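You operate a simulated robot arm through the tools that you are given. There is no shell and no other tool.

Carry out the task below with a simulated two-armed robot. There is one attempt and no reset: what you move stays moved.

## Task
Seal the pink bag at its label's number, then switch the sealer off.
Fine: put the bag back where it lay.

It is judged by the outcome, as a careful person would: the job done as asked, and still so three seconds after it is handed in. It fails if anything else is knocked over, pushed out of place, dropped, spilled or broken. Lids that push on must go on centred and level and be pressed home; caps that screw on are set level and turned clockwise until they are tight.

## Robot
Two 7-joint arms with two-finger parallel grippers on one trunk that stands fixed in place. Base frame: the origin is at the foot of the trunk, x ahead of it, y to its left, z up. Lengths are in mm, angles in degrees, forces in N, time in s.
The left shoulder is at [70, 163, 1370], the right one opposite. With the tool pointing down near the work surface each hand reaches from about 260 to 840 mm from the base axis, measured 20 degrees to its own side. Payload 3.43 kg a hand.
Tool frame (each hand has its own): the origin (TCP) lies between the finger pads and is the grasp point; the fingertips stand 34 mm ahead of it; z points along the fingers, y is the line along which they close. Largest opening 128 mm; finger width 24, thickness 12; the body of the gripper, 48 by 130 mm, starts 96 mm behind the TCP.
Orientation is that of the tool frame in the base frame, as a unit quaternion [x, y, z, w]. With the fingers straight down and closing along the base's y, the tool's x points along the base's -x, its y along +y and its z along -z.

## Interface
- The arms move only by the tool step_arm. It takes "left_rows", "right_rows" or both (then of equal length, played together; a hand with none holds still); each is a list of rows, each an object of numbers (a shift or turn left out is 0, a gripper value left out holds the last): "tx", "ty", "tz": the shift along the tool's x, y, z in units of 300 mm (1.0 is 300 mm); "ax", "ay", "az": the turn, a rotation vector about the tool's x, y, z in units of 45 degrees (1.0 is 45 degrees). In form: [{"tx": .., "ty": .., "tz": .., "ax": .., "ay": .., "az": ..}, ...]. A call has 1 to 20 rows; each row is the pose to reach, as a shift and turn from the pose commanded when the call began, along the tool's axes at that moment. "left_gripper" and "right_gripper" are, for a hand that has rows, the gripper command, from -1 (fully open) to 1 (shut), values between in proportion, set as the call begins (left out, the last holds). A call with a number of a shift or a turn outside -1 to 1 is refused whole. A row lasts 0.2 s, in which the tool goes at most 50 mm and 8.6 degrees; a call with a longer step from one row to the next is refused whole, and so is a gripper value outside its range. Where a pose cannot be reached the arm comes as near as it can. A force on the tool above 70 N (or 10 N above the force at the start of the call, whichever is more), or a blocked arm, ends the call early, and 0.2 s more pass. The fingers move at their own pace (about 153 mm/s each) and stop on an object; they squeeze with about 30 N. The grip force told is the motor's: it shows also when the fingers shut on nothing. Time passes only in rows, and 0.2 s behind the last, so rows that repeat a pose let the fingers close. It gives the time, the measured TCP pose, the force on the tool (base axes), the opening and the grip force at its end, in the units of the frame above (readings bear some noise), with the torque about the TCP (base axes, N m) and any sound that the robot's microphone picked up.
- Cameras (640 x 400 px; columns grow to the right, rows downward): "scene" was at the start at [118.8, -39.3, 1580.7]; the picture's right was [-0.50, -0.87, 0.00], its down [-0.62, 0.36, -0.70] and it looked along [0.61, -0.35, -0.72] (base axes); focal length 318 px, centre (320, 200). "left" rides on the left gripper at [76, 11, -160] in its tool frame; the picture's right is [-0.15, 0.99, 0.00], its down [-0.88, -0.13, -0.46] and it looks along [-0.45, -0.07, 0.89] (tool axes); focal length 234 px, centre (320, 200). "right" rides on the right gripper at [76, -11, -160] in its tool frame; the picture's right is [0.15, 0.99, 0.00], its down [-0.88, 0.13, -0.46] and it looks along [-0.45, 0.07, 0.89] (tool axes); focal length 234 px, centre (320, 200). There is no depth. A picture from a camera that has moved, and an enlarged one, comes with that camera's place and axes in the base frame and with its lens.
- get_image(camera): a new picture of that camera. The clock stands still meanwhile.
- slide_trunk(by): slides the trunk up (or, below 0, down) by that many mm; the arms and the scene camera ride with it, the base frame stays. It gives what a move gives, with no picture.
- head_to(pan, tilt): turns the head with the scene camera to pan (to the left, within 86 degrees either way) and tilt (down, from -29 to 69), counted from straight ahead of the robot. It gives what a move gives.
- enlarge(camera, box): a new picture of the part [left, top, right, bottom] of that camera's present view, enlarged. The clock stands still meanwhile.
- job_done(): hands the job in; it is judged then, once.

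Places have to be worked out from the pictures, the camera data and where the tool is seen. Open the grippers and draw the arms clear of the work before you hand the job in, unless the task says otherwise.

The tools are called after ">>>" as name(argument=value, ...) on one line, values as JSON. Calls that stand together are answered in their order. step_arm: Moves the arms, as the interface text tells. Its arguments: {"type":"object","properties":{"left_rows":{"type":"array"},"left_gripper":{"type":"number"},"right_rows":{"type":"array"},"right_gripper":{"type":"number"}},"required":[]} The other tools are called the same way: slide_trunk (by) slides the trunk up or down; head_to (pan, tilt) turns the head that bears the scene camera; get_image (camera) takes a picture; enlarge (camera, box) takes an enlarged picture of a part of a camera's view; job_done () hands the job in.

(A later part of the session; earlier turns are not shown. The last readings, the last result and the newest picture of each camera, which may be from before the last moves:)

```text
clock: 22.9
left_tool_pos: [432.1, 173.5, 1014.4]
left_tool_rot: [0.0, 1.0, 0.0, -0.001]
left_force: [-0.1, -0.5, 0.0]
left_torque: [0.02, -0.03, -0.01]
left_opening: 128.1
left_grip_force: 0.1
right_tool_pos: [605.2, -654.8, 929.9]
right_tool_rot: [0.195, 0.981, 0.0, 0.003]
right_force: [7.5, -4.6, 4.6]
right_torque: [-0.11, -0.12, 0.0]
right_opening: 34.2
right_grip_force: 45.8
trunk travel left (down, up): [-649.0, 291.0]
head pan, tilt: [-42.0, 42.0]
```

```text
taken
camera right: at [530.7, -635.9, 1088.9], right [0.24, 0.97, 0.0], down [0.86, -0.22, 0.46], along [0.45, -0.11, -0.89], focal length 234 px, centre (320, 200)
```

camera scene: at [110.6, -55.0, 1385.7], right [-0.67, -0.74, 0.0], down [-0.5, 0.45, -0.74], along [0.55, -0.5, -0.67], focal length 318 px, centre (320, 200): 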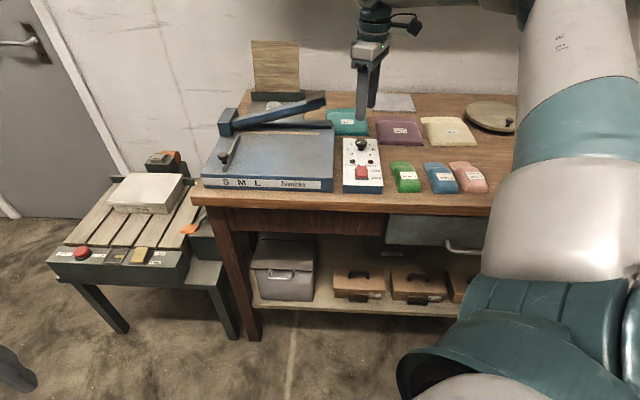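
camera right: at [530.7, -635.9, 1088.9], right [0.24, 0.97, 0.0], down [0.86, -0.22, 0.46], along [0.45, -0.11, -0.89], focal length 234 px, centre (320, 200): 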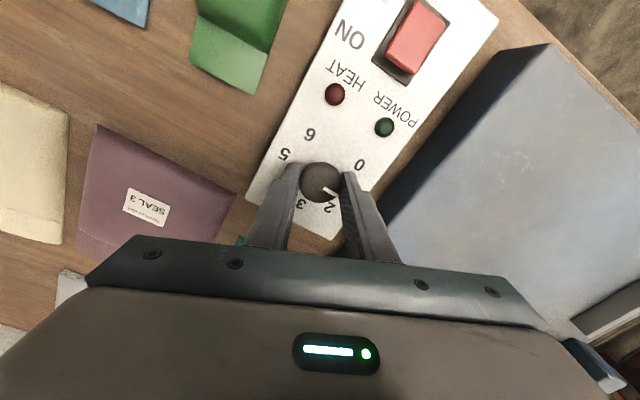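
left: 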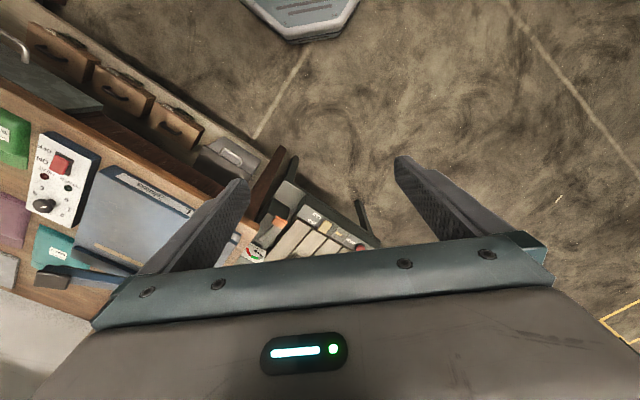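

The mark has turned with the hand and now sits around 1. I turn another 45°.

>>> step_arm(right_rows=[{"az": 0.1667}, {"az": 0.3333}, {"az": 0.5}, {"az": 0.6667}, {"az": 0.8333}, {"az": 1.0}, {"az": 1.0}])

>>> get_image(camera="right")

```text
clock: 24.5
left_tool_pos: [432.6, 173.6, 1015.6]
left_tool_rot: [0.0, 1.0, 0.0, -0.001]
left_force: [-0.5, -0.2, -0.3]
left_torque: [0.04, 0.04, 0.02]
left_opening: 127.8
left_grip_force: 0.0
right_tool_pos: [604.5, -655.4, 929.7]
right_tool_rot: [0.555, 0.832, 0.001, 0.002]
right_force: [10.7, -12.4, 13.6]
right_torque: [-0.32, -0.08, 0.0]
right_opening: 34.1
right_grip_force: 45.2
trunk travel left (down, up): [-649.0, 291.0]
head pan, tilt: [-42.0, 42.0]
```

```text
taken
camera right: at [565.0, -589.3, 1088.9], right [0.86, 0.51, 0.0], down [0.46, -0.76, 0.46], along [0.24, -0.39, -0.89], focal length 234 px, centre (320, 200)
```

right: 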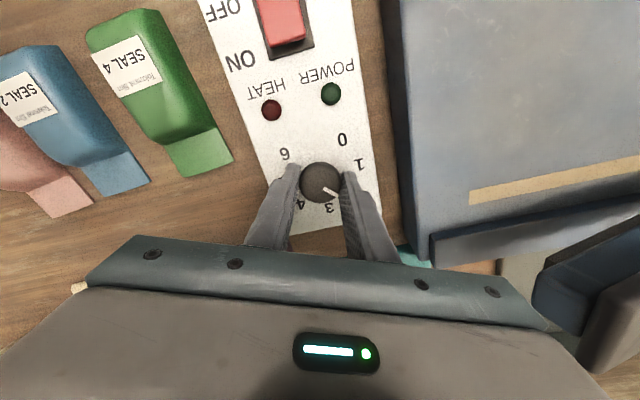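

It now points near 2 and the side forces stay small. I make the last 45°, to 3.

>>> step_arm(right_rows=[{"az": 0.1667}, {"az": 0.3333}, {"az": 0.5}, {"az": 0.6667}, {"az": 0.8333}, {"az": 1.0}, {"az": 1.0}])

>>> get_image(camera="right")

>>> enlarge(camera="right", box=[260, 120, 400, 220])

```text
clock: 26.1
left_tool_pos: [431.2, 172.7, 1015.3]
left_tool_rot: [0.0, 1.0, 0.0, 0.0]
left_force: [-0.2, 0.4, -0.2]
left_torque: [0.03, 0.01, -0.03]
left_opening: 127.8
left_grip_force: 0.0
right_tool_pos: [603.7, -655.0, 928.7]
right_tool_rot: [0.831, 0.556, 0.002, 0.0]
right_force: [3.8, -13.0, 12.1]
right_torque: [-0.8, 0.28, -0.03]
right_opening: 34.1
right_grip_force: 45.9
trunk travel left (down, up): [-649.0, 291.0]
head pan, tilt: [-42.0, 42.0]
```

```text
taken
camera right: at [622.4, -580.8, 1089.2], right [0.97, -0.24, 0.0], down [-0.22, -0.86, 0.46], along [-0.11, -0.44, -0.89], focal length 234 px, centre (320, 200)
```

right: 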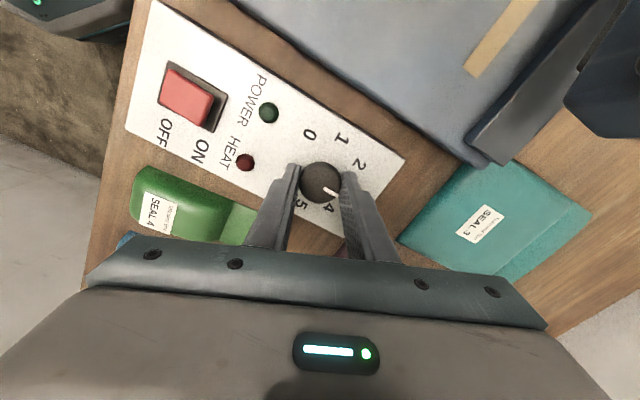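

```text
4.00 times, centred on (330, 170) of right
camera zoom: at [622.4, -580.8, 1089.2], right [0.97, -0.24, 0.0], down [-0.22, -0.86, 0.46], along [-0.11, -0.44, -0.89], focal length 937 px, centre (280, 320)
```

zoom: 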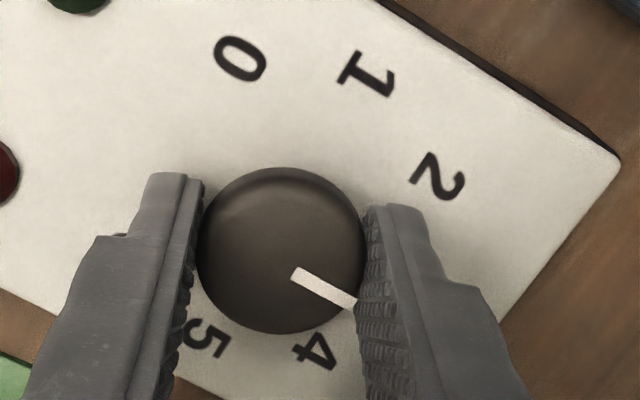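

The mark points to where 3 lies, hidden behind the finger. I open, lift off and verify.

>>> step_arm(right_rows=[{"tz": 0.0}, {"tz": 0.0}, {"tz": -0.1}, {"tz": -0.2}, {"tz": -0.35}, {"tz": -0.35}], right_gripper=0.0)

>>> enlarge(camera="right", box=[240, 80, 400, 220])

```text
clock: 27.5
left_tool_pos: [431.4, 173.4, 1014.8]
left_tool_rot: [-0.001, 1.0, 0.0, 0.0]
left_force: [0.1, -0.2, -0.5]
left_torque: [-0.01, 0.04, 0.01]
left_opening: 128.0
left_grip_force: 0.1
right_tool_pos: [603.7, -654.9, 1034.7]
right_tool_rot: [0.831, 0.556, 0.001, 0.001]
right_force: [-0.1, 0.0, -0.8]
right_torque: [0.01, -0.02, 0.0]
right_opening: 64.0
right_grip_force: 0.1
trunk travel left (down, up): [-649.0, 291.0]
head pan, tilt: [-42.0, 42.0]
```

```text
2.86 times, centred on (320, 150) of right
camera zoom: at [622.6, -580.6, 1194.2], right [0.97, -0.24, 0.0], down [-0.22, -0.86, 0.46], along [-0.11, -0.44, -0.89], focal length 669 px, centre (320, 343)
```

zoom: 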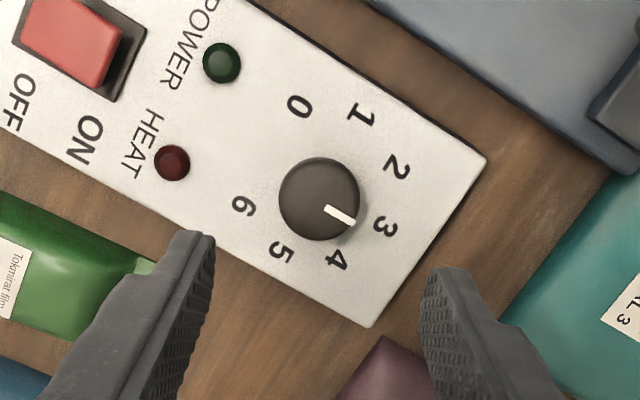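

The pointer is exactly at 3. I turn the hand back to line up with the bench and close the fingers for pressing the switch.

>>> step_arm(right_rows=[{"az": -0.17}, {"az": -0.34}, {"az": -0.51}, {"az": -0.68}, {"az": -0.85}, {"az": -0.85}], right_gripper=1.0)

>>> step_arm(right_rows=[{"az": -0.16}, {"az": -0.32}, {"az": -0.48}, {"az": -0.648}, {"az": -0.648}])

```text
clock: 28.9
left_tool_pos: [431.7, 173.5, 1015.3]
left_tool_rot: [-0.001, 1.0, -0.001, 0.0]
left_force: [-0.7, 0.0, -0.6]
left_torque: [0.02, -0.01, -0.01]
left_opening: 127.8
left_grip_force: 0.1
right_tool_pos: [604.5, -654.6, 1034.7]
right_tool_rot: [0.602, 0.798, 0.001, 0.002]
right_force: [0.3, 0.4, 0.0]
right_torque: [0.0, -0.03, 0.02]
right_opening: 0.0
right_grip_force: 30.4
trunk travel left (down, up): [-649.0, 291.0]
head pan, tilt: [-42.0, 42.0]
```

```text
clock: 30.1
left_tool_pos: [432.0, 174.2, 1014.9]
left_tool_rot: [0.0, 1.0, 0.0, -0.002]
left_force: [-0.7, 0.1, -0.5]
left_torque: [-0.02, -0.02, 0.0]
left_opening: 128.1
left_grip_force: 0.1
right_tool_pos: [605.8, -655.3, 1034.3]
right_tool_rot: [0.381, 0.924, 0.0, 0.002]
right_force: [-0.8, 0.0, 0.2]
right_torque: [0.03, -0.03, 0.02]
right_opening: 0.0
right_grip_force: 29.9
trunk travel left (down, up): [-649.0, 291.0]
head pan, tilt: [-42.0, 42.0]
```

The hand is bench-aligned again with fingers shut. I move above the far (ON) half of the rocker, around away 785 and right 32, staying just above it.

>>> step_arm(right_rows=[{"tx": 0.12, "ty": 0.003}, {"tx": 0.24, "ty": 0.006}, {"tx": 0.356, "ty": 0.01}, {"tx": 0.356, "ty": 0.01, "tz": 0.14}, {"tx": 0.356, "ty": 0.01, "tz": 0.27}, {"tx": 0.356, "ty": 0.01, "tz": 0.27}])

>>> enlarge(camera="scene", box=[320, 120, 400, 200])

>>> get_image(camera="right")

```text
clock: 31.5
left_tool_pos: [432.0, 173.7, 1015.0]
left_tool_rot: [-0.001, 1.0, 0.0, 0.0]
left_force: [0.2, 0.4, 0.1]
left_torque: [0.02, -0.05, 0.0]
left_opening: 127.8
left_grip_force: 0.0
right_tool_pos: [531.5, -576.9, 953.6]
right_tool_rot: [0.383, 0.924, 0.001, 0.002]
right_force: [0.0, -0.1, 0.3]
right_torque: [0.02, -0.03, 0.02]
right_opening: 0.2
right_grip_force: 30.5
trunk travel left (down, up): [-649.0, 291.0]
head pan, tilt: [-42.0, 42.0]
```

```text
5.00 times, centred on (360, 160) of scene
camera zoom: at [110.1, -54.6, 1385.7], right [-0.67, -0.74, 0.0], down [-0.5, 0.45, -0.74], along [0.55, -0.5, -0.67], focal length 1591 px, centre (120, 400)
```

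zoom: 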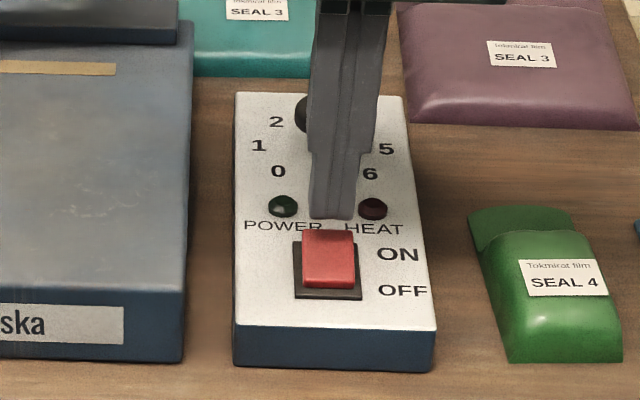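

```text
taken
camera right: at [469.7, -530.8, 1112.8], right [0.6, 0.8, 0.0], down [0.71, -0.53, 0.46], along [0.37, -0.27, -0.89], focal length 234 px, centre (320, 200)
```

right: 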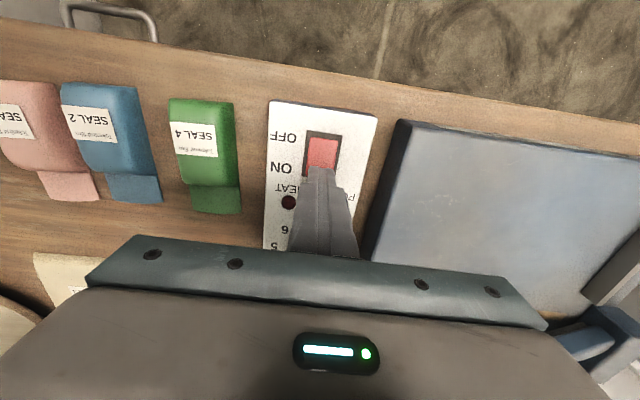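

The tip stands centred above the ON half. I press down in small steps, watching the force.

>>> step_arm(right_rows=[{"tz": 0.02}, {"tz": 0.035}, {"tz": 0.05}, {"tz": 0.06}, {"tz": 0.06}])

>>> enlarge(camera="scene", box=[320, 120, 400, 200])

```text
clock: 32.7
left_tool_pos: [431.5, 173.9, 1017.2]
left_tool_rot: [-0.001, 1.0, 0.0, 0.0]
left_force: [-0.6, 1.3, -0.1]
left_torque: [-0.02, -0.01, 0.01]
left_opening: 128.0
left_grip_force: 0.1
right_tool_pos: [531.5, -576.5, 938.1]
right_tool_rot: [0.382, 0.924, 0.0, 0.004]
right_force: [2.4, -6.3, 15.2]
right_torque: [-0.16, 0.06, 0.1]
right_opening: 0.0
right_grip_force: 29.8
trunk travel left (down, up): [-649.0, 291.0]
head pan, tilt: [-42.0, 42.0]
```

```text
5.00 times, centred on (360, 160) of scene
camera zoom: at [109.6, -54.4, 1386.0], right [-0.67, -0.74, 0.0], down [-0.5, 0.45, -0.74], along [0.55, -0.5, -0.67], focal length 1591 px, centre (120, 400)
```

zoom: 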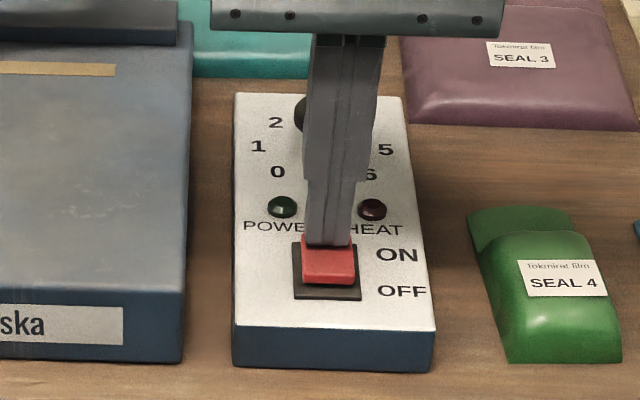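

It is in contact at about 15 N and the rocker is still up. I press further.

>>> step_arm(right_rows=[{"tz": 0.01}, {"tz": 0.02}, {"tz": 0.03}, {"tz": 0.04}, {"tz": 0.04}])

>>> enlarge(camera="scene", box=[320, 120, 400, 200])

```text
clock: 33.5
left_tool_pos: [429.2, 174.8, 1014.8]
left_tool_rot: [0.001, 1.0, -0.001, 0.0]
left_force: [0.3, -0.8, 0.7]
left_torque: [0.04, 0.03, 0.02]
left_opening: 128.1
left_grip_force: 0.1
right_tool_pos: [535.2, -576.1, 937.0]
right_tool_rot: [0.382, 0.924, -0.001, 0.012]
right_force: [-7.9, -4.9, 33.0]
right_torque: [0.13, 0.56, 0.16]
right_opening: 0.0
right_grip_force: 30.4
trunk travel left (down, up): [-649.0, 291.0]
head pan, tilt: [-42.0, 42.0]
stopped in row 3 (right hand): the force on the tool passed its limit at 74 N (the readings are from after the stop); the commanded pose is now the measured one
```

```text
5.00 times, centred on (360, 160) of scene
camera zoom: at [107.4, -53.1, 1385.7], right [-0.67, -0.74, 0.0], down [-0.5, 0.45, -0.74], along [0.55, -0.5, -0.67], focal length 1591 px, centre (120, 400)
```

zoom: 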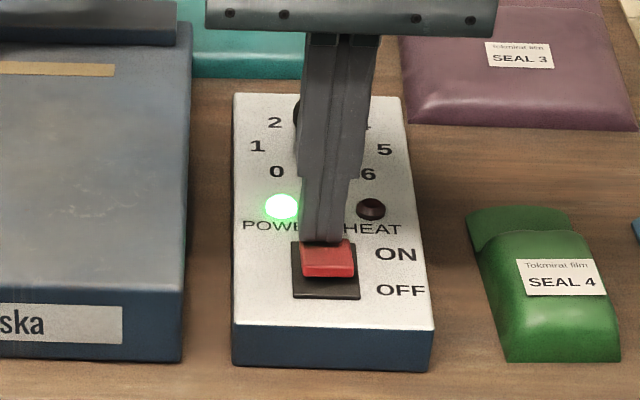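

The POWER lamp is lit green. I lift off the switch.

>>> step_arm(right_rows=[{"tz": -0.05}, {"tz": -0.15}, {"tz": -0.3}, {"tz": -0.45}, {"tz": -0.45}])

>>> enlarge(camera="right", box=[220, 40, 400, 200])

>>> enlarge(camera="scene", box=[320, 120, 400, 200])

```text
clock: 34.7
left_tool_pos: [430.8, 173.7, 1014.7]
left_tool_rot: [0.0, 1.0, 0.0, -0.001]
left_force: [-0.4, -0.9, -0.4]
left_torque: [0.02, -0.02, -0.01]
left_opening: 128.1
left_grip_force: 0.1
right_tool_pos: [532.2, -576.2, 1067.1]
right_tool_rot: [0.382, 0.924, 0.0, 0.007]
right_force: [0.2, 0.4, 0.1]
right_torque: [0.01, 0.05, 0.0]
right_opening: 0.0
right_grip_force: 29.9
trunk travel left (down, up): [-649.0, 291.0]
head pan, tilt: [-42.0, 42.0]
```

```text
2.50 times, centred on (310, 120) of right
camera zoom: at [469.1, -529.3, 1226.4], right [0.59, 0.8, 0.0], down [0.71, -0.53, 0.47], along [0.38, -0.28, -0.88], focal length 585 px, centre (345, 400)
```

zoom: 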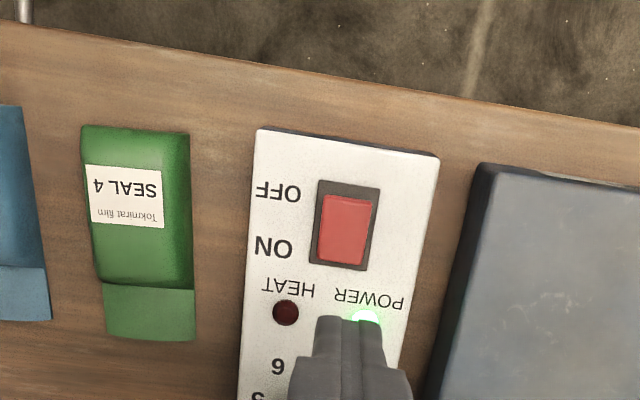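

```text
5.00 times, centred on (360, 160) of scene
camera zoom: at [111.3, -55.6, 1385.5], right [-0.67, -0.74, 0.0], down [-0.5, 0.45, -0.74], along [0.55, -0.5, -0.67], focal length 1591 px, centre (120, 400)
```

zoom: 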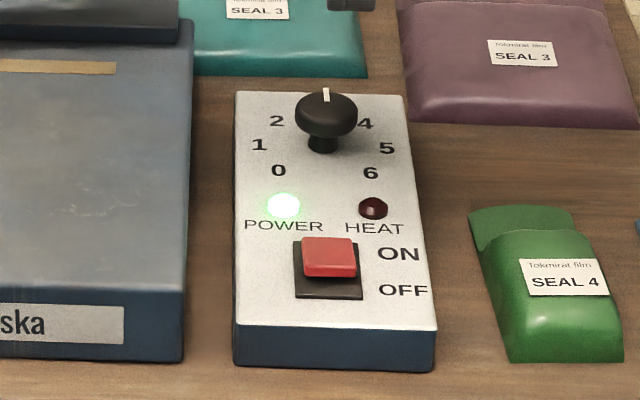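

Power is on and the dial still reads 3. I move over the pink bag to view it and the gap to the blue bag from straight above.

>>> step_arm(right_rows=[{"tx": -0.03, "ty": -0.14}, {"tx": -0.07, "ty": -0.29}, {"tx": -0.11, "ty": -0.44}, {"tx": -0.15, "ty": -0.59}, {"tx": -0.19, "ty": -0.74}, {"tx": -0.22, "ty": -0.88}, {"tx": -0.22, "ty": -0.94}, {"tx": -0.22, "ty": -0.94}])

>>> get_image(camera="right")

>>> enlarge(camera="right", box=[230, 20, 430, 180])

>>> get_image(camera="scene")

```text
clock: 36.5
left_tool_pos: [431.8, 173.1, 1015.8]
left_tool_rot: [0.0, 1.0, 0.0, -0.001]
left_force: [0.3, -0.6, -0.5]
left_torque: [0.01, 0.01, 0.01]
left_opening: 128.0
left_grip_force: 0.1
right_tool_pos: [381.4, -823.2, 1065.2]
right_tool_rot: [0.381, 0.924, -0.001, 0.008]
right_force: [0.6, -0.4, 0.7]
right_torque: [0.02, -0.02, 0.02]
right_opening: 0.1
right_grip_force: 30.5
trunk travel left (down, up): [-649.0, 291.0]
head pan, tilt: [-42.0, 42.0]
```

```text
taken
camera right: at [316.8, -776.7, 1224.1], right [0.59, 0.8, 0.0], down [0.71, -0.53, 0.47], along [0.38, -0.28, -0.88], focal length 234 px, centre (320, 200)
```

right: 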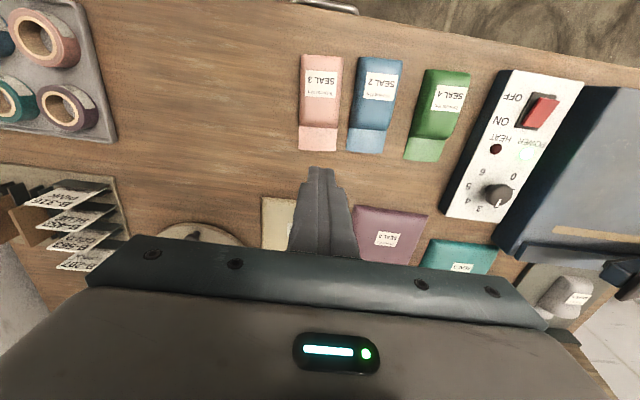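

```text
2.50 times, centred on (330, 100) of right
camera zoom: at [316.8, -776.7, 1224.1], right [0.59, 0.8, 0.0], down [0.71, -0.53, 0.47], along [0.38, -0.28, -0.88], focal length 585 px, centre (295, 450)
```

zoom: 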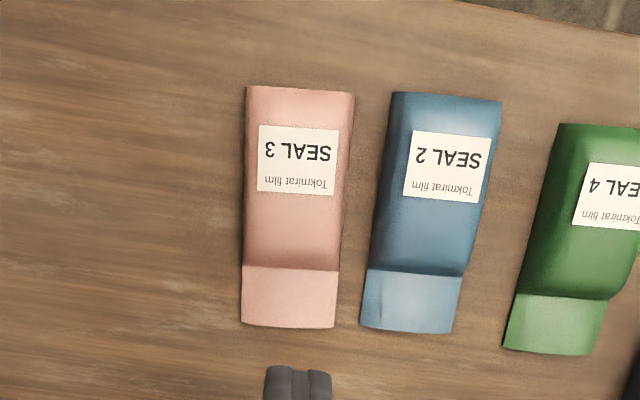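

```text
taken
camera scene: at [111.0, -54.8, 1385.6], right [-0.67, -0.74, 0.0], down [-0.5, 0.45, -0.74], along [0.55, -0.5, -0.67], focal length 318 px, centre (320, 200)
```

scene: 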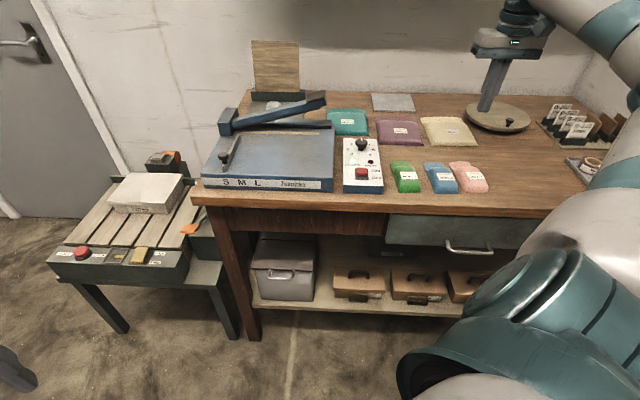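

The pink bag, seen from above, lies at away 750–874, about 57 mm wide, turned about 5.7° left. Its gap to the blue bag is about 17 mm. I set the gripper to a 62 mm opening, line it up with the bag's turn and come back over it.

>>> step_arm(right_rows=[{"tx": 0.06, "ty": -0.008, "tz": 0.05, "az": -0.03}, {"tx": 0.12, "ty": -0.016, "tz": 0.1, "az": -0.06}, {"tx": 0.18, "ty": -0.024, "tz": 0.15, "az": -0.1}, {"tx": 0.246, "ty": -0.0333, "tz": 0.2, "az": -0.127}, {"tx": 0.246, "ty": -0.0333, "tz": 0.2, "az": -0.127}], right_gripper=0.03)

>>> step_arm(right_rows=[{"ay": -0.18}, {"ay": -0.36}, {"ay": -0.536}, {"ay": -0.536}])

>>> get_image(camera="right")

>>> get_image(camera="scene")

```text
clock: 37.7
left_tool_pos: [432.2, 173.0, 1015.0]
left_tool_rot: [-0.001, 1.0, 0.0, 0.0]
left_force: [0.2, -0.2, -0.4]
left_torque: [0.03, 0.01, 0.0]
left_opening: 127.8
left_grip_force: 0.1
right_tool_pos: [323.4, -778.4, 1002.1]
right_tool_rot: [0.336, 0.942, 0.0, 0.008]
right_force: [0.5, 0.5, 0.2]
right_torque: [0.03, 0.01, 0.03]
right_opening: 62.1
right_grip_force: 0.2
trunk travel left (down, up): [-649.0, 291.0]
head pan, tilt: [-42.0, 42.0]
```

```text
clock: 38.7
left_tool_pos: [432.0, 173.1, 1015.5]
left_tool_rot: [0.0, 1.0, 0.0, -0.001]
left_force: [0.4, 0.7, 0.1]
left_torque: [-0.02, 0.04, 0.0]
left_opening: 128.1
left_grip_force: 0.2
right_tool_pos: [323.4, -779.7, 1003.6]
right_tool_rot: [0.328, 0.919, -0.071, 0.206]
right_force: [-1.0, -0.7, 0.1]
right_torque: [0.0, 0.03, 0.02]
right_opening: 62.1
right_grip_force: 0.1
trunk travel left (down, up): [-649.0, 291.0]
head pan, tilt: [-42.0, 42.0]
```

```text
taken
camera right: at [210.6, -702.2, 1116.8], right [0.52, 0.85, -0.06], down [0.55, -0.28, 0.79], along [0.65, -0.44, -0.61], focal length 234 px, centre (320, 200)
```

right: 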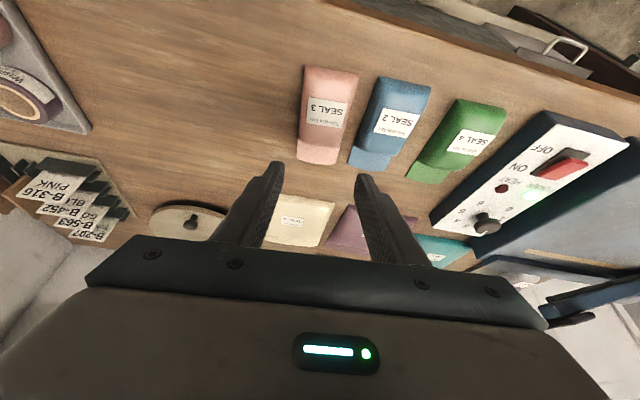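

```text
taken
camera scene: at [111.3, -55.4, 1385.5], right [-0.67, -0.74, 0.0], down [-0.5, 0.45, -0.74], along [0.55, -0.5, -0.67], focal length 318 px, centre (320, 200)
```

scene: 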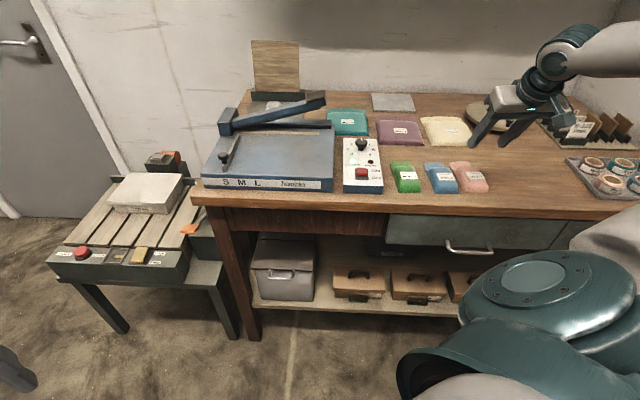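

Position and turn look right. I descend vertically until the tips are just above the bag tops, to check how the fingers straddle the bag.

>>> step_arm(right_rows=[{"tx": 0.04, "tz": 0.085}, {"tx": 0.0794, "tz": 0.1688}, {"tx": 0.0794, "tz": 0.1688}])

>>> get_image(camera="right")

>>> enlarge(camera="right", box=[230, 60, 430, 220])

>>> enlarge(camera="scene", box=[400, 80, 540, 200])

```text
clock: 39.5
left_tool_pos: [432.0, 174.8, 1015.5]
left_tool_rot: [0.0, 1.0, 0.0, -0.001]
left_force: [0.1, 0.4, 0.1]
left_torque: [0.02, -0.01, 0.0]
left_opening: 127.9
left_grip_force: 0.1
right_tool_pos: [322.5, -777.2, 949.2]
right_tool_rot: [0.328, 0.919, -0.07, 0.206]
right_force: [-0.5, 0.3, -0.6]
right_torque: [0.0, 0.01, 0.0]
right_opening: 62.2
right_grip_force: 0.0
trunk travel left (down, up): [-649.0, 291.0]
head pan, tilt: [-42.0, 42.0]
```

```text
taken
camera right: at [209.7, -701.0, 1062.2], right [0.52, 0.85, -0.06], down [0.55, -0.28, 0.79], along [0.65, -0.44, -0.61], focal length 234 px, centre (320, 200)
```

right: 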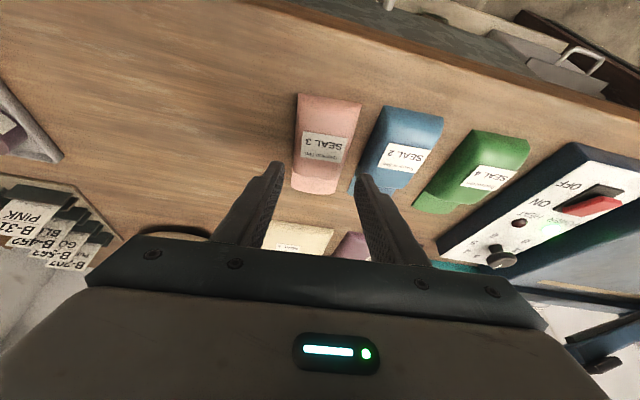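

```text
2.50 times, centred on (330, 140) of right
camera zoom: at [209.7, -701.0, 1062.2], right [0.52, 0.85, -0.06], down [0.55, -0.28, 0.79], along [0.65, -0.44, -0.61], focal length 585 px, centre (295, 350)
```

zoom: 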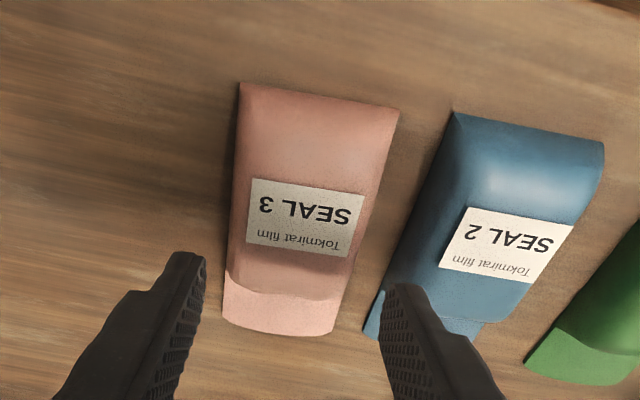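

```text
3.33 times, centred on (470, 140) of scene
camera zoom: at [110.2, -54.6, 1385.7], right [-0.67, -0.74, 0.0], down [-0.5, 0.45, -0.74], along [0.55, -0.5, -0.67], focal length 1061 px, centre (-180, 400)
```

zoom: 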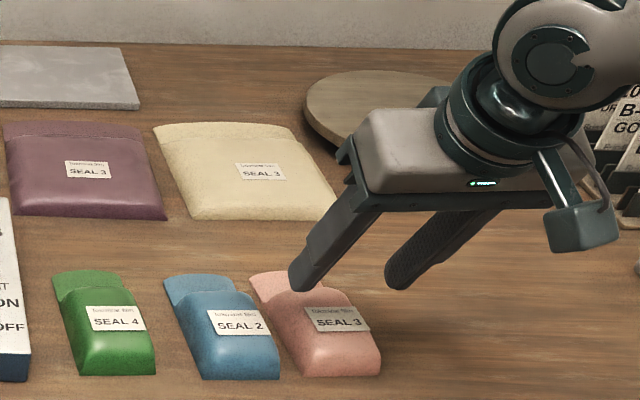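

The fingers straddle the bag, with the left finger about to enter the gap. I shift about 1 mm right for equal clearance and go down in small stages.

>>> step_arm(right_rows=[{"tx": 0.015, "ty": -0.004, "tz": 0.032}, {"tx": 0.031, "ty": -0.004, "tz": 0.066}, {"tx": 0.031, "ty": -0.004, "tz": 0.066}])

>>> enlarge(camera="right", box=[230, 80, 430, 240])

>>> enlarge(camera="scene", box=[420, 120, 520, 200])

```text
clock: 40.3
left_tool_pos: [431.4, 173.1, 1015.0]
left_tool_rot: [0.0, 1.0, 0.0, 0.0]
left_force: [0.4, -0.3, -0.2]
left_torque: [-0.01, 0.03, -0.03]
left_opening: 128.0
left_grip_force: 0.0
right_tool_pos: [323.2, -777.9, 927.1]
right_tool_rot: [0.328, 0.919, -0.07, 0.205]
right_force: [-0.3, 1.0, 0.1]
right_torque: [0.01, 0.05, 0.01]
right_opening: 62.2
right_grip_force: 0.1
trunk travel left (down, up): [-649.0, 291.0]
head pan, tilt: [-42.0, 42.0]
```

```text
2.50 times, centred on (330, 160) of right
camera zoom: at [209.5, -701.3, 1040.4], right [0.52, 0.85, -0.06], down [0.55, -0.28, 0.79], along [0.65, -0.44, -0.62], focal length 585 px, centre (295, 300)
```

zoom: 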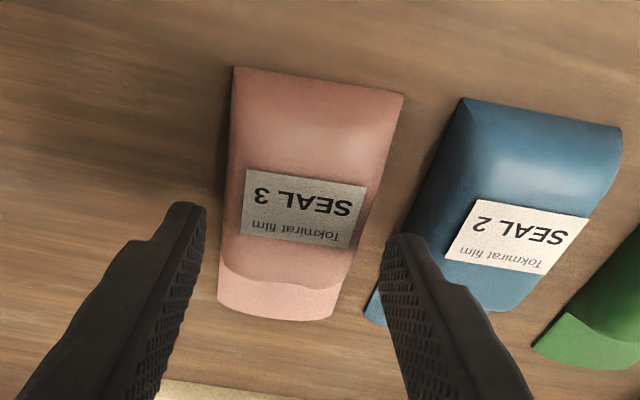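

```text
5.00 times, centred on (470, 160) of scene
camera zoom: at [110.6, -55.0, 1385.6], right [-0.67, -0.74, 0.0], down [-0.5, 0.45, -0.74], along [0.55, -0.5, -0.67], focal length 1591 px, centre (-430, 400)
```

zoom: 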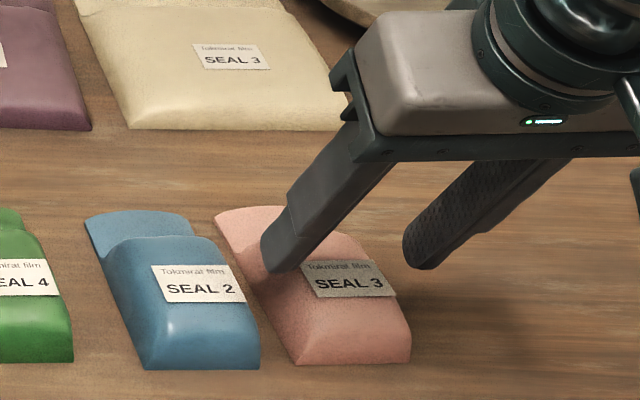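

Nothing touches and the left finger is over the gap. I go down the last 20 mm.

>>> step_arm(right_rows=[{"tx": 0.009, "tz": 0.02}, {"tx": 0.019, "tz": 0.04}, {"tx": 0.0283, "tz": 0.0603}, {"tx": 0.0283, "tz": 0.0603}])

>>> enlarge(camera="right", box=[230, 80, 430, 240])

>>> enlarge(camera="scene", box=[420, 120, 520, 200])

```text
clock: 41.3
left_tool_pos: [432.0, 172.8, 1016.1]
left_tool_rot: [0.0, 1.0, 0.0, 0.001]
left_force: [-0.3, -0.4, -0.2]
left_torque: [0.03, -0.03, 0.02]
left_opening: 128.0
left_grip_force: 0.0
right_tool_pos: [321.5, -778.6, 907.5]
right_tool_rot: [0.327, 0.92, -0.07, 0.205]
right_force: [-0.3, 0.2, 0.0]
right_torque: [0.0, -0.03, -0.02]
right_opening: 62.1
right_grip_force: 0.0
trunk travel left (down, up): [-649.0, 291.0]
head pan, tilt: [-42.0, 42.0]
```

```text
2.50 times, centred on (330, 160) of right
camera zoom: at [209.5, -702.1, 1019.6], right [0.52, 0.85, -0.06], down [0.55, -0.28, 0.79], along [0.65, -0.44, -0.62], focal length 585 px, centre (295, 300)
```

zoom: 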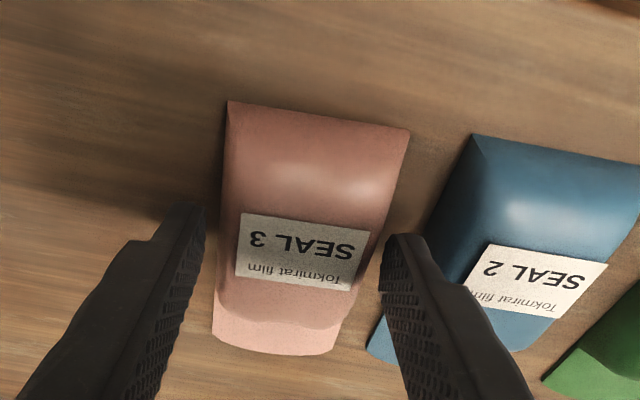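

```text
5.00 times, centred on (470, 160) of scene
camera zoom: at [110.6, -55.0, 1385.6], right [-0.67, -0.74, 0.0], down [-0.5, 0.45, -0.74], along [0.55, -0.5, -0.67], focal length 1591 px, centre (-430, 400)
```

zoom: 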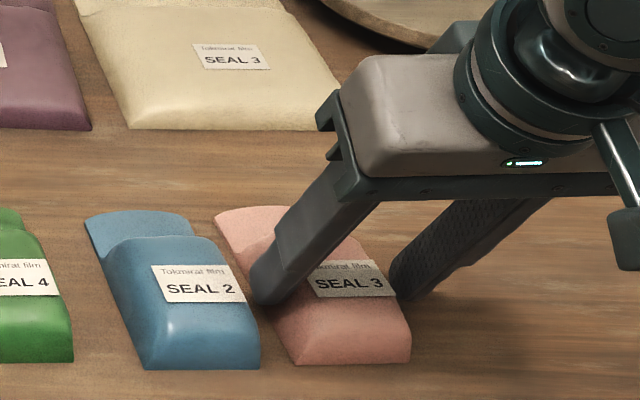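

Both fingers are down beside the bag with no contact force; the hand is at [321.5, -778.6, 907.5]. I close on the bag.

>>> step_arm(right_rows=[{"tz": 0.0}, {"tz": 0.0}, {"tz": 0.0}], right_gripper=1.0)

>>> enlarge(camera="right", box=[230, 80, 430, 240])

>>> enlarge(camera="scene", box=[420, 120, 520, 200])

```text
clock: 42.1
left_tool_pos: [431.4, 174.8, 1015.9]
left_tool_rot: [0.0, 1.0, -0.001, 0.0]
left_force: [-0.3, 1.1, 0.2]
left_torque: [0.01, -0.01, 0.03]
left_opening: 128.0
left_grip_force: 0.1
right_tool_pos: [321.8, -779.7, 906.6]
right_tool_rot: [0.328, 0.92, -0.071, 0.205]
right_force: [0.8, -1.0, 0.0]
right_torque: [-0.09, -0.01, -0.05]
right_opening: 57.1
right_grip_force: 29.9
trunk travel left (down, up): [-649.0, 291.0]
head pan, tilt: [-42.0, 42.0]
```

```text
2.50 times, centred on (330, 160) of right
camera zoom: at [209.6, -702.1, 1019.7], right [0.52, 0.85, -0.06], down [0.55, -0.28, 0.79], along [0.65, -0.44, -0.62], focal length 585 px, centre (295, 300)
```

zoom: 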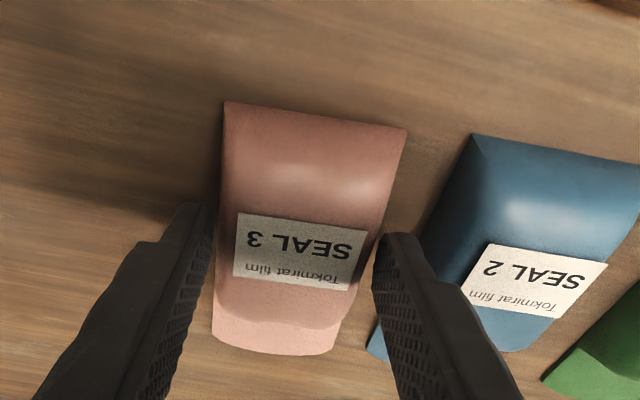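

```text
5.00 times, centred on (470, 160) of scene
camera zoom: at [110.6, -55.1, 1385.6], right [-0.67, -0.74, 0.0], down [-0.5, 0.45, -0.74], along [0.55, -0.5, -0.67], focal length 1591 px, centre (-430, 400)
```

zoom: 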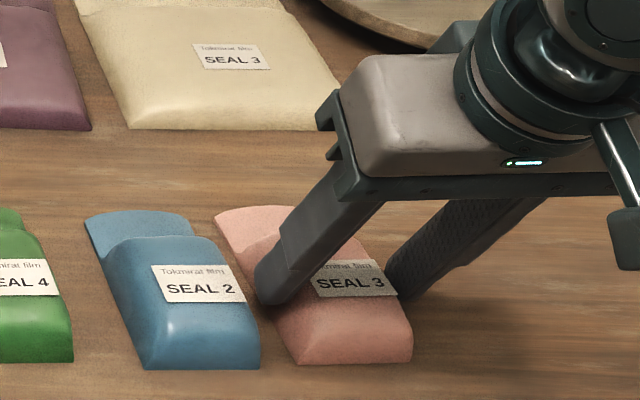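

The bag is held at 57 mm width. I lift it straight up 110 mm.

>>> step_arm(right_rows=[{"tx": -0.014, "tz": -0.03}, {"tx": -0.05, "tz": -0.107}, {"tx": -0.09, "tz": -0.192}, {"tx": -0.13, "tz": -0.277}, {"tx": -0.1557, "tz": -0.3316}, {"tx": -0.1557, "tz": -0.3316}])

>>> get_image(camera="right")

>>> get_image(camera="scene")

```text
clock: 43.5
left_tool_pos: [431.6, 172.6, 1016.8]
left_tool_rot: [-0.001, 1.0, 0.0, -0.001]
left_force: [0.2, -0.3, 0.2]
left_torque: [0.0, -0.01, -0.02]
left_opening: 128.1
left_grip_force: 0.1
right_tool_pos: [321.9, -780.8, 1017.6]
right_tool_rot: [0.327, 0.92, -0.071, 0.205]
right_force: [-0.3, 0.2, -0.9]
right_torque: [0.03, 0.03, -0.04]
right_opening: 57.3
right_grip_force: 29.7
trunk travel left (down, up): [-649.0, 291.0]
head pan, tilt: [-42.0, 42.0]
```

```text
taken
camera right: at [209.5, -704.2, 1129.9], right [0.52, 0.85, -0.06], down [0.55, -0.28, 0.79], along [0.65, -0.44, -0.62], focal length 234 px, centre (320, 200)
```

right: 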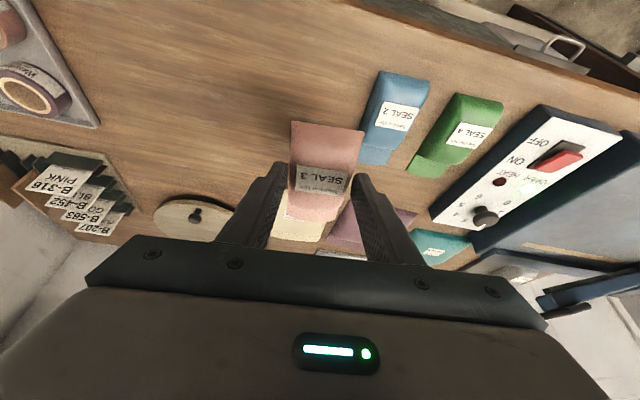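

```text
taken
camera scene: at [110.8, -55.4, 1385.6], right [-0.67, -0.74, 0.0], down [-0.5, 0.45, -0.74], along [0.55, -0.5, -0.67], focal length 318 px, centre (320, 200)
```

scene: 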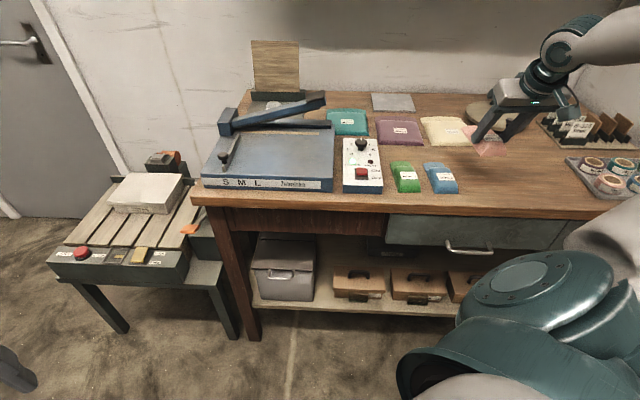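

The bag hangs level, and the blue bag is undisturbed. I carry the pink bag left along the bench at this height, ahead of the box and sealer arm.

>>> step_arm(right_rows=[{"tx": -0.0076, "ty": 0.122, "tz": 0.0043}, {"tx": -0.0152, "ty": 0.244, "tz": 0.0086}, {"tx": -0.0228, "ty": 0.366, "tz": 0.0129}, {"tx": -0.0304, "ty": 0.488, "tz": 0.0172}, {"tx": -0.038, "ty": 0.61, "tz": 0.0215}, {"tx": -0.0456, "ty": 0.732, "tz": 0.0258}, {"tx": -0.0532, "ty": 0.855, "tz": 0.03}, {"tx": -0.0532, "ty": 0.855, "tz": 0.03}])

>>> get_image(camera="scene")

```text
clock: 45.3
left_tool_pos: [432.1, 172.9, 1016.3]
left_tool_rot: [0.0, 1.0, 0.0, 0.0]
left_force: [-0.3, 1.1, -0.4]
left_torque: [0.01, 0.01, -0.01]
left_opening: 128.1
left_grip_force: 0.0
right_tool_pos: [498.6, -593.3, 1016.8]
right_tool_rot: [0.328, 0.919, -0.07, 0.205]
right_force: [0.7, -0.5, -0.9]
right_torque: [0.02, 0.02, 0.01]
right_opening: 57.1
right_grip_force: 29.8
trunk travel left (down, up): [-649.0, 291.0]
head pan, tilt: [-42.0, 42.0]
```

```text
taken
camera scene: at [110.0, -55.3, 1385.7], right [-0.67, -0.74, 0.0], down [-0.5, 0.45, -0.74], along [0.55, -0.5, -0.67], focal length 318 px, centre (320, 200)
```

scene: 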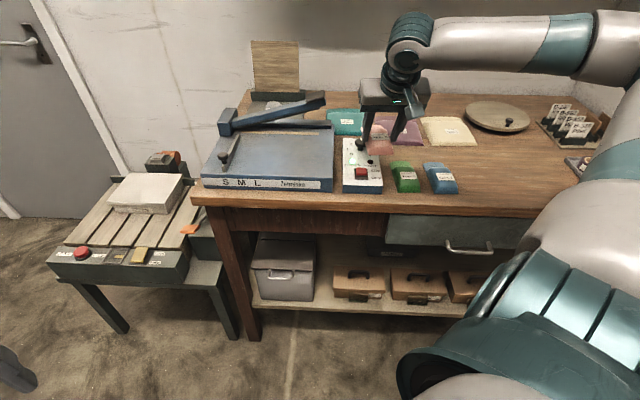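

The bag is above the box, still well in front of the raised arm. I go on to the left and turn the bag square to the sealer.

>>> step_arm(right_rows=[{"tx": -0.0076, "ty": 0.122, "tz": 0.0043, "ax": 0.008, "az": 0.017}, {"tx": -0.0152, "ty": 0.244, "tz": 0.0086, "ax": 0.016, "az": 0.034}, {"tx": -0.0228, "ty": 0.366, "tz": 0.0129, "ax": 0.024, "az": 0.051}, {"tx": -0.0304, "ty": 0.488, "tz": 0.0172, "ax": 0.032, "az": 0.068}, {"tx": -0.038, "ty": 0.61, "tz": 0.0215, "ax": 0.04, "az": 0.085}, {"tx": -0.0456, "ty": 0.732, "tz": 0.0258, "ax": 0.048, "az": 0.102}, {"tx": -0.0532, "ty": 0.855, "tz": 0.03, "ax": 0.0557, "az": 0.1186}, {"tx": -0.0532, "ty": 0.855, "tz": 0.03, "ax": 0.0557, "az": 0.1186}])

>>> get_image(camera="right")

>>> get_image(camera="scene")

```text
clock: 47.1
left_tool_pos: [432.2, 172.5, 1015.4]
left_tool_rot: [0.0, 1.0, 0.001, 0.0]
left_force: [0.1, -0.3, 0.0]
left_torque: [0.03, -0.05, -0.02]
left_opening: 127.9
left_grip_force: 0.1
right_tool_pos: [674.2, -407.3, 1015.8]
right_tool_rot: [0.374, 0.902, -0.08, 0.201]
right_force: [-0.1, 0.2, -0.5]
right_torque: [0.04, 0.0, 0.02]
right_opening: 57.1
right_grip_force: 29.6
trunk travel left (down, up): [-649.0, 291.0]
head pan, tilt: [-42.0, 42.0]
```

```text
taken
camera right: at [569.4, -319.0, 1128.8], right [0.61, 0.79, -0.06], down [0.52, -0.34, 0.79], along [0.6, -0.51, -0.62], focal length 234 px, centre (320, 200)
```

right: 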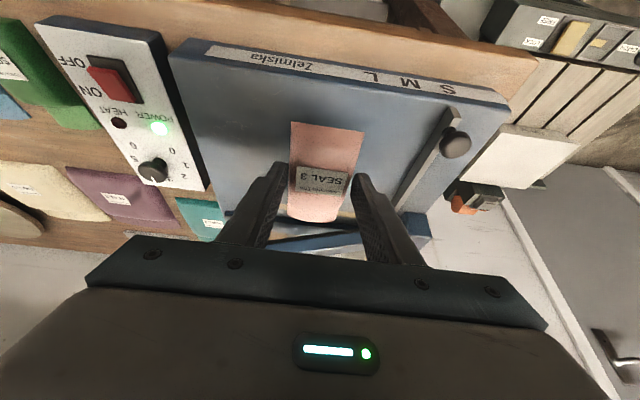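

```text
taken
camera scene: at [110.0, -56.2, 1385.6], right [-0.67, -0.74, 0.0], down [-0.5, 0.45, -0.74], along [0.55, -0.5, -0.67], focal length 318 px, centre (320, 200)
```

scene: 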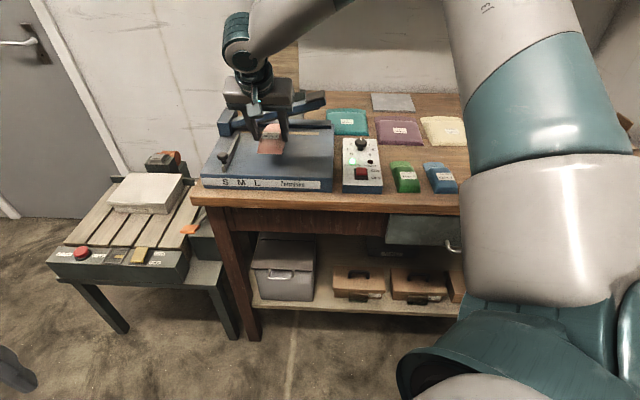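

The bag is square over the plate, at away 765 and right −189. I lower it to about 10 mm above the plate, still short of the sealing arm.

>>> step_arm(right_rows=[{"tx": -0.008, "tz": 0.05}, {"tx": -0.016, "tz": 0.1}, {"tx": -0.024, "ty": 0.001, "tz": 0.15}, {"tx": -0.0325, "ty": 0.002, "tz": 0.2065}, {"tx": -0.0325, "ty": 0.002, "tz": 0.2065}])

>>> get_image(camera="right")

>>> enlarge(camera="scene", box=[195, 80, 355, 200])

```text
clock: 48.3
left_tool_pos: [430.9, 174.3, 1017.0]
left_tool_rot: [0.0, 1.0, 0.001, 0.001]
left_force: [0.0, 0.3, -0.6]
left_torque: [-0.01, 0.0, -0.02]
left_opening: 127.9
left_grip_force: 0.0
right_tool_pos: [699.8, -429.2, 963.7]
right_tool_rot: [0.375, 0.901, -0.081, 0.201]
right_force: [0.1, -0.2, -0.1]
right_torque: [0.02, 0.0, 0.0]
right_opening: 56.9
right_grip_force: 29.7
trunk travel left (down, up): [-649.0, 291.0]
head pan, tilt: [-42.0, 42.0]
```

```text
taken
camera right: at [595.1, -341.3, 1077.1], right [0.61, 0.79, -0.06], down [0.52, -0.34, 0.79], along [0.6, -0.51, -0.62], focal length 234 px, centre (320, 200)
```

right: 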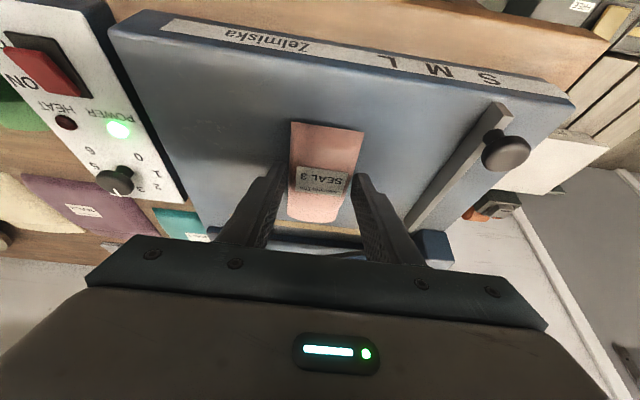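

```text
3.33 times, centred on (275, 140) of scene
camera zoom: at [110.4, -54.8, 1385.7], right [-0.67, -0.74, 0.0], down [-0.5, 0.45, -0.74], along [0.55, -0.5, -0.67], focal length 1061 px, centre (470, 400)
```

zoom: 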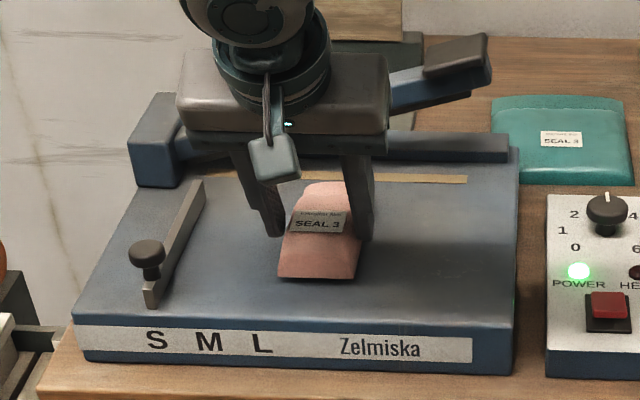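

The bag hovers over the plate with the strip just beyond its mouth. I enlarge the hand view to measure the mouth against the strip before sliding it forward.

>>> enlarge(camera="right", box=[220, 110, 420, 270])

```text
2.50 times, centred on (320, 190) of right
camera zoom: at [595.1, -341.3, 1077.1], right [0.61, 0.79, -0.06], down [0.52, -0.34, 0.79], along [0.6, -0.51, -0.62], focal length 585 px, centre (320, 225)
```

zoom: 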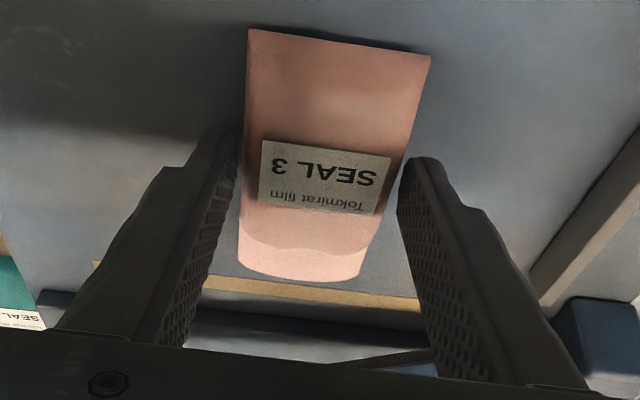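

The flap is now about 30 mm long from away 860 to 889, square to the strip at 930. I slide it forward 54 mm so the flap is centred on the strip under the arm.

>>> step_arm(right_rows=[{"tx": -0.041, "tz": 0.019}, {"tx": -0.082, "tz": 0.038}, {"tx": -0.123, "tz": 0.057}, {"tx": -0.1633, "tz": 0.0761}, {"tx": -0.1633, "tz": 0.0761}])

>>> enlarge(camera="right", box=[220, 110, 420, 270])

>>> enlarge(camera="scene", box=[195, 80, 355, 200])

```text
clock: 49.5
left_tool_pos: [432.1, 173.9, 1016.0]
left_tool_rot: [0.0, 1.0, 0.001, -0.001]
left_force: [-0.5, 0.0, 0.5]
left_torque: [0.03, 0.02, 0.03]
left_opening: 127.9
left_grip_force: 0.1
right_tool_pos: [738.4, -467.7, 965.9]
right_tool_rot: [0.374, 0.902, -0.08, 0.201]
right_force: [-0.8, 0.4, -0.8]
right_torque: [-0.04, 0.02, -0.02]
right_opening: 56.9
right_grip_force: 30.2
trunk travel left (down, up): [-649.0, 291.0]
head pan, tilt: [-42.0, 42.0]
```

```text
2.50 times, centred on (320, 190) of right
camera zoom: at [634.9, -378.6, 1077.5], right [0.61, 0.79, -0.06], down [0.52, -0.34, 0.79], along [0.6, -0.51, -0.62], focal length 585 px, centre (320, 225)
```

zoom: 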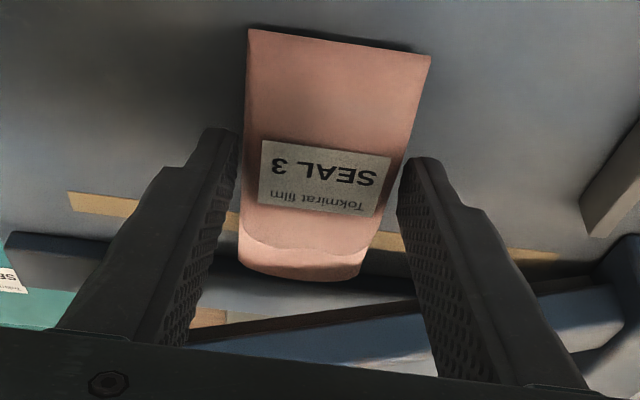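

```text
3.33 times, centred on (275, 140) of scene
camera zoom: at [110.7, -54.8, 1385.6], right [-0.67, -0.74, 0.0], down [-0.5, 0.45, -0.74], along [0.55, -0.5, -0.67], focal length 1061 px, centre (470, 400)
```

zoom: 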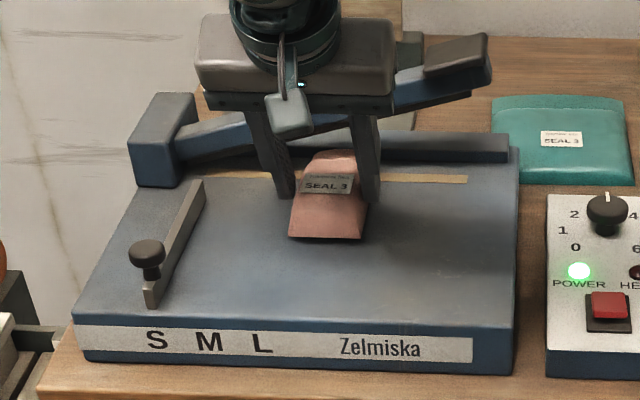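

The flap is above the strip, under the raised arm. I nudge 3 mm further and lower it gently until the plate carries it.

>>> step_arm(right_rows=[{"tx": -0.005, "tz": 0.015}, {"tx": 0.0, "tz": 0.025}, {"tx": 0.004, "tz": 0.033}, {"tx": 0.0078, "tz": 0.0405}, {"tx": 0.0078, "tz": 0.0405}])

>>> enlarge(camera="scene", box=[195, 80, 355, 200])

```text
clock: 50.7
left_tool_pos: [431.6, 173.8, 1016.1]
left_tool_rot: [0.0, 1.0, 0.001, 0.0]
left_force: [0.0, -0.5, 0.9]
left_torque: [-0.01, -0.03, 0.03]
left_opening: 127.8
left_grip_force: 0.1
right_tool_pos: [740.3, -468.5, 956.8]
right_tool_rot: [0.375, 0.901, -0.081, 0.204]
right_force: [3.6, -4.4, 18.0]
right_torque: [-0.1, 0.26, 0.06]
right_opening: 57.2
right_grip_force: 30.2
trunk travel left (down, up): [-649.0, 291.0]
head pan, tilt: [-42.0, 42.0]
```

```text
3.33 times, centred on (275, 140) of scene
camera zoom: at [109.0, -54.0, 1386.0], right [-0.67, -0.74, 0.0], down [-0.5, 0.45, -0.74], along [0.55, -0.5, -0.67], focal length 1061 px, centre (470, 400)
```

zoom: 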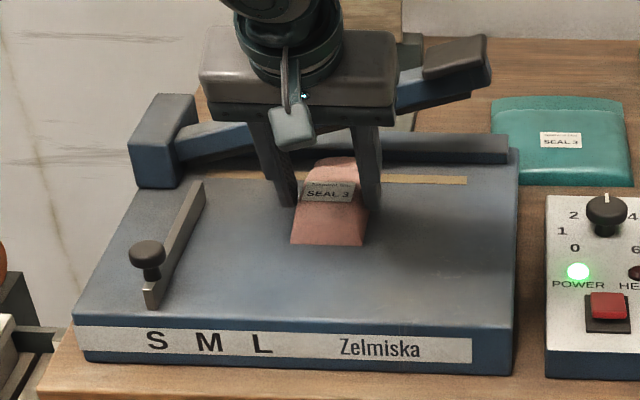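

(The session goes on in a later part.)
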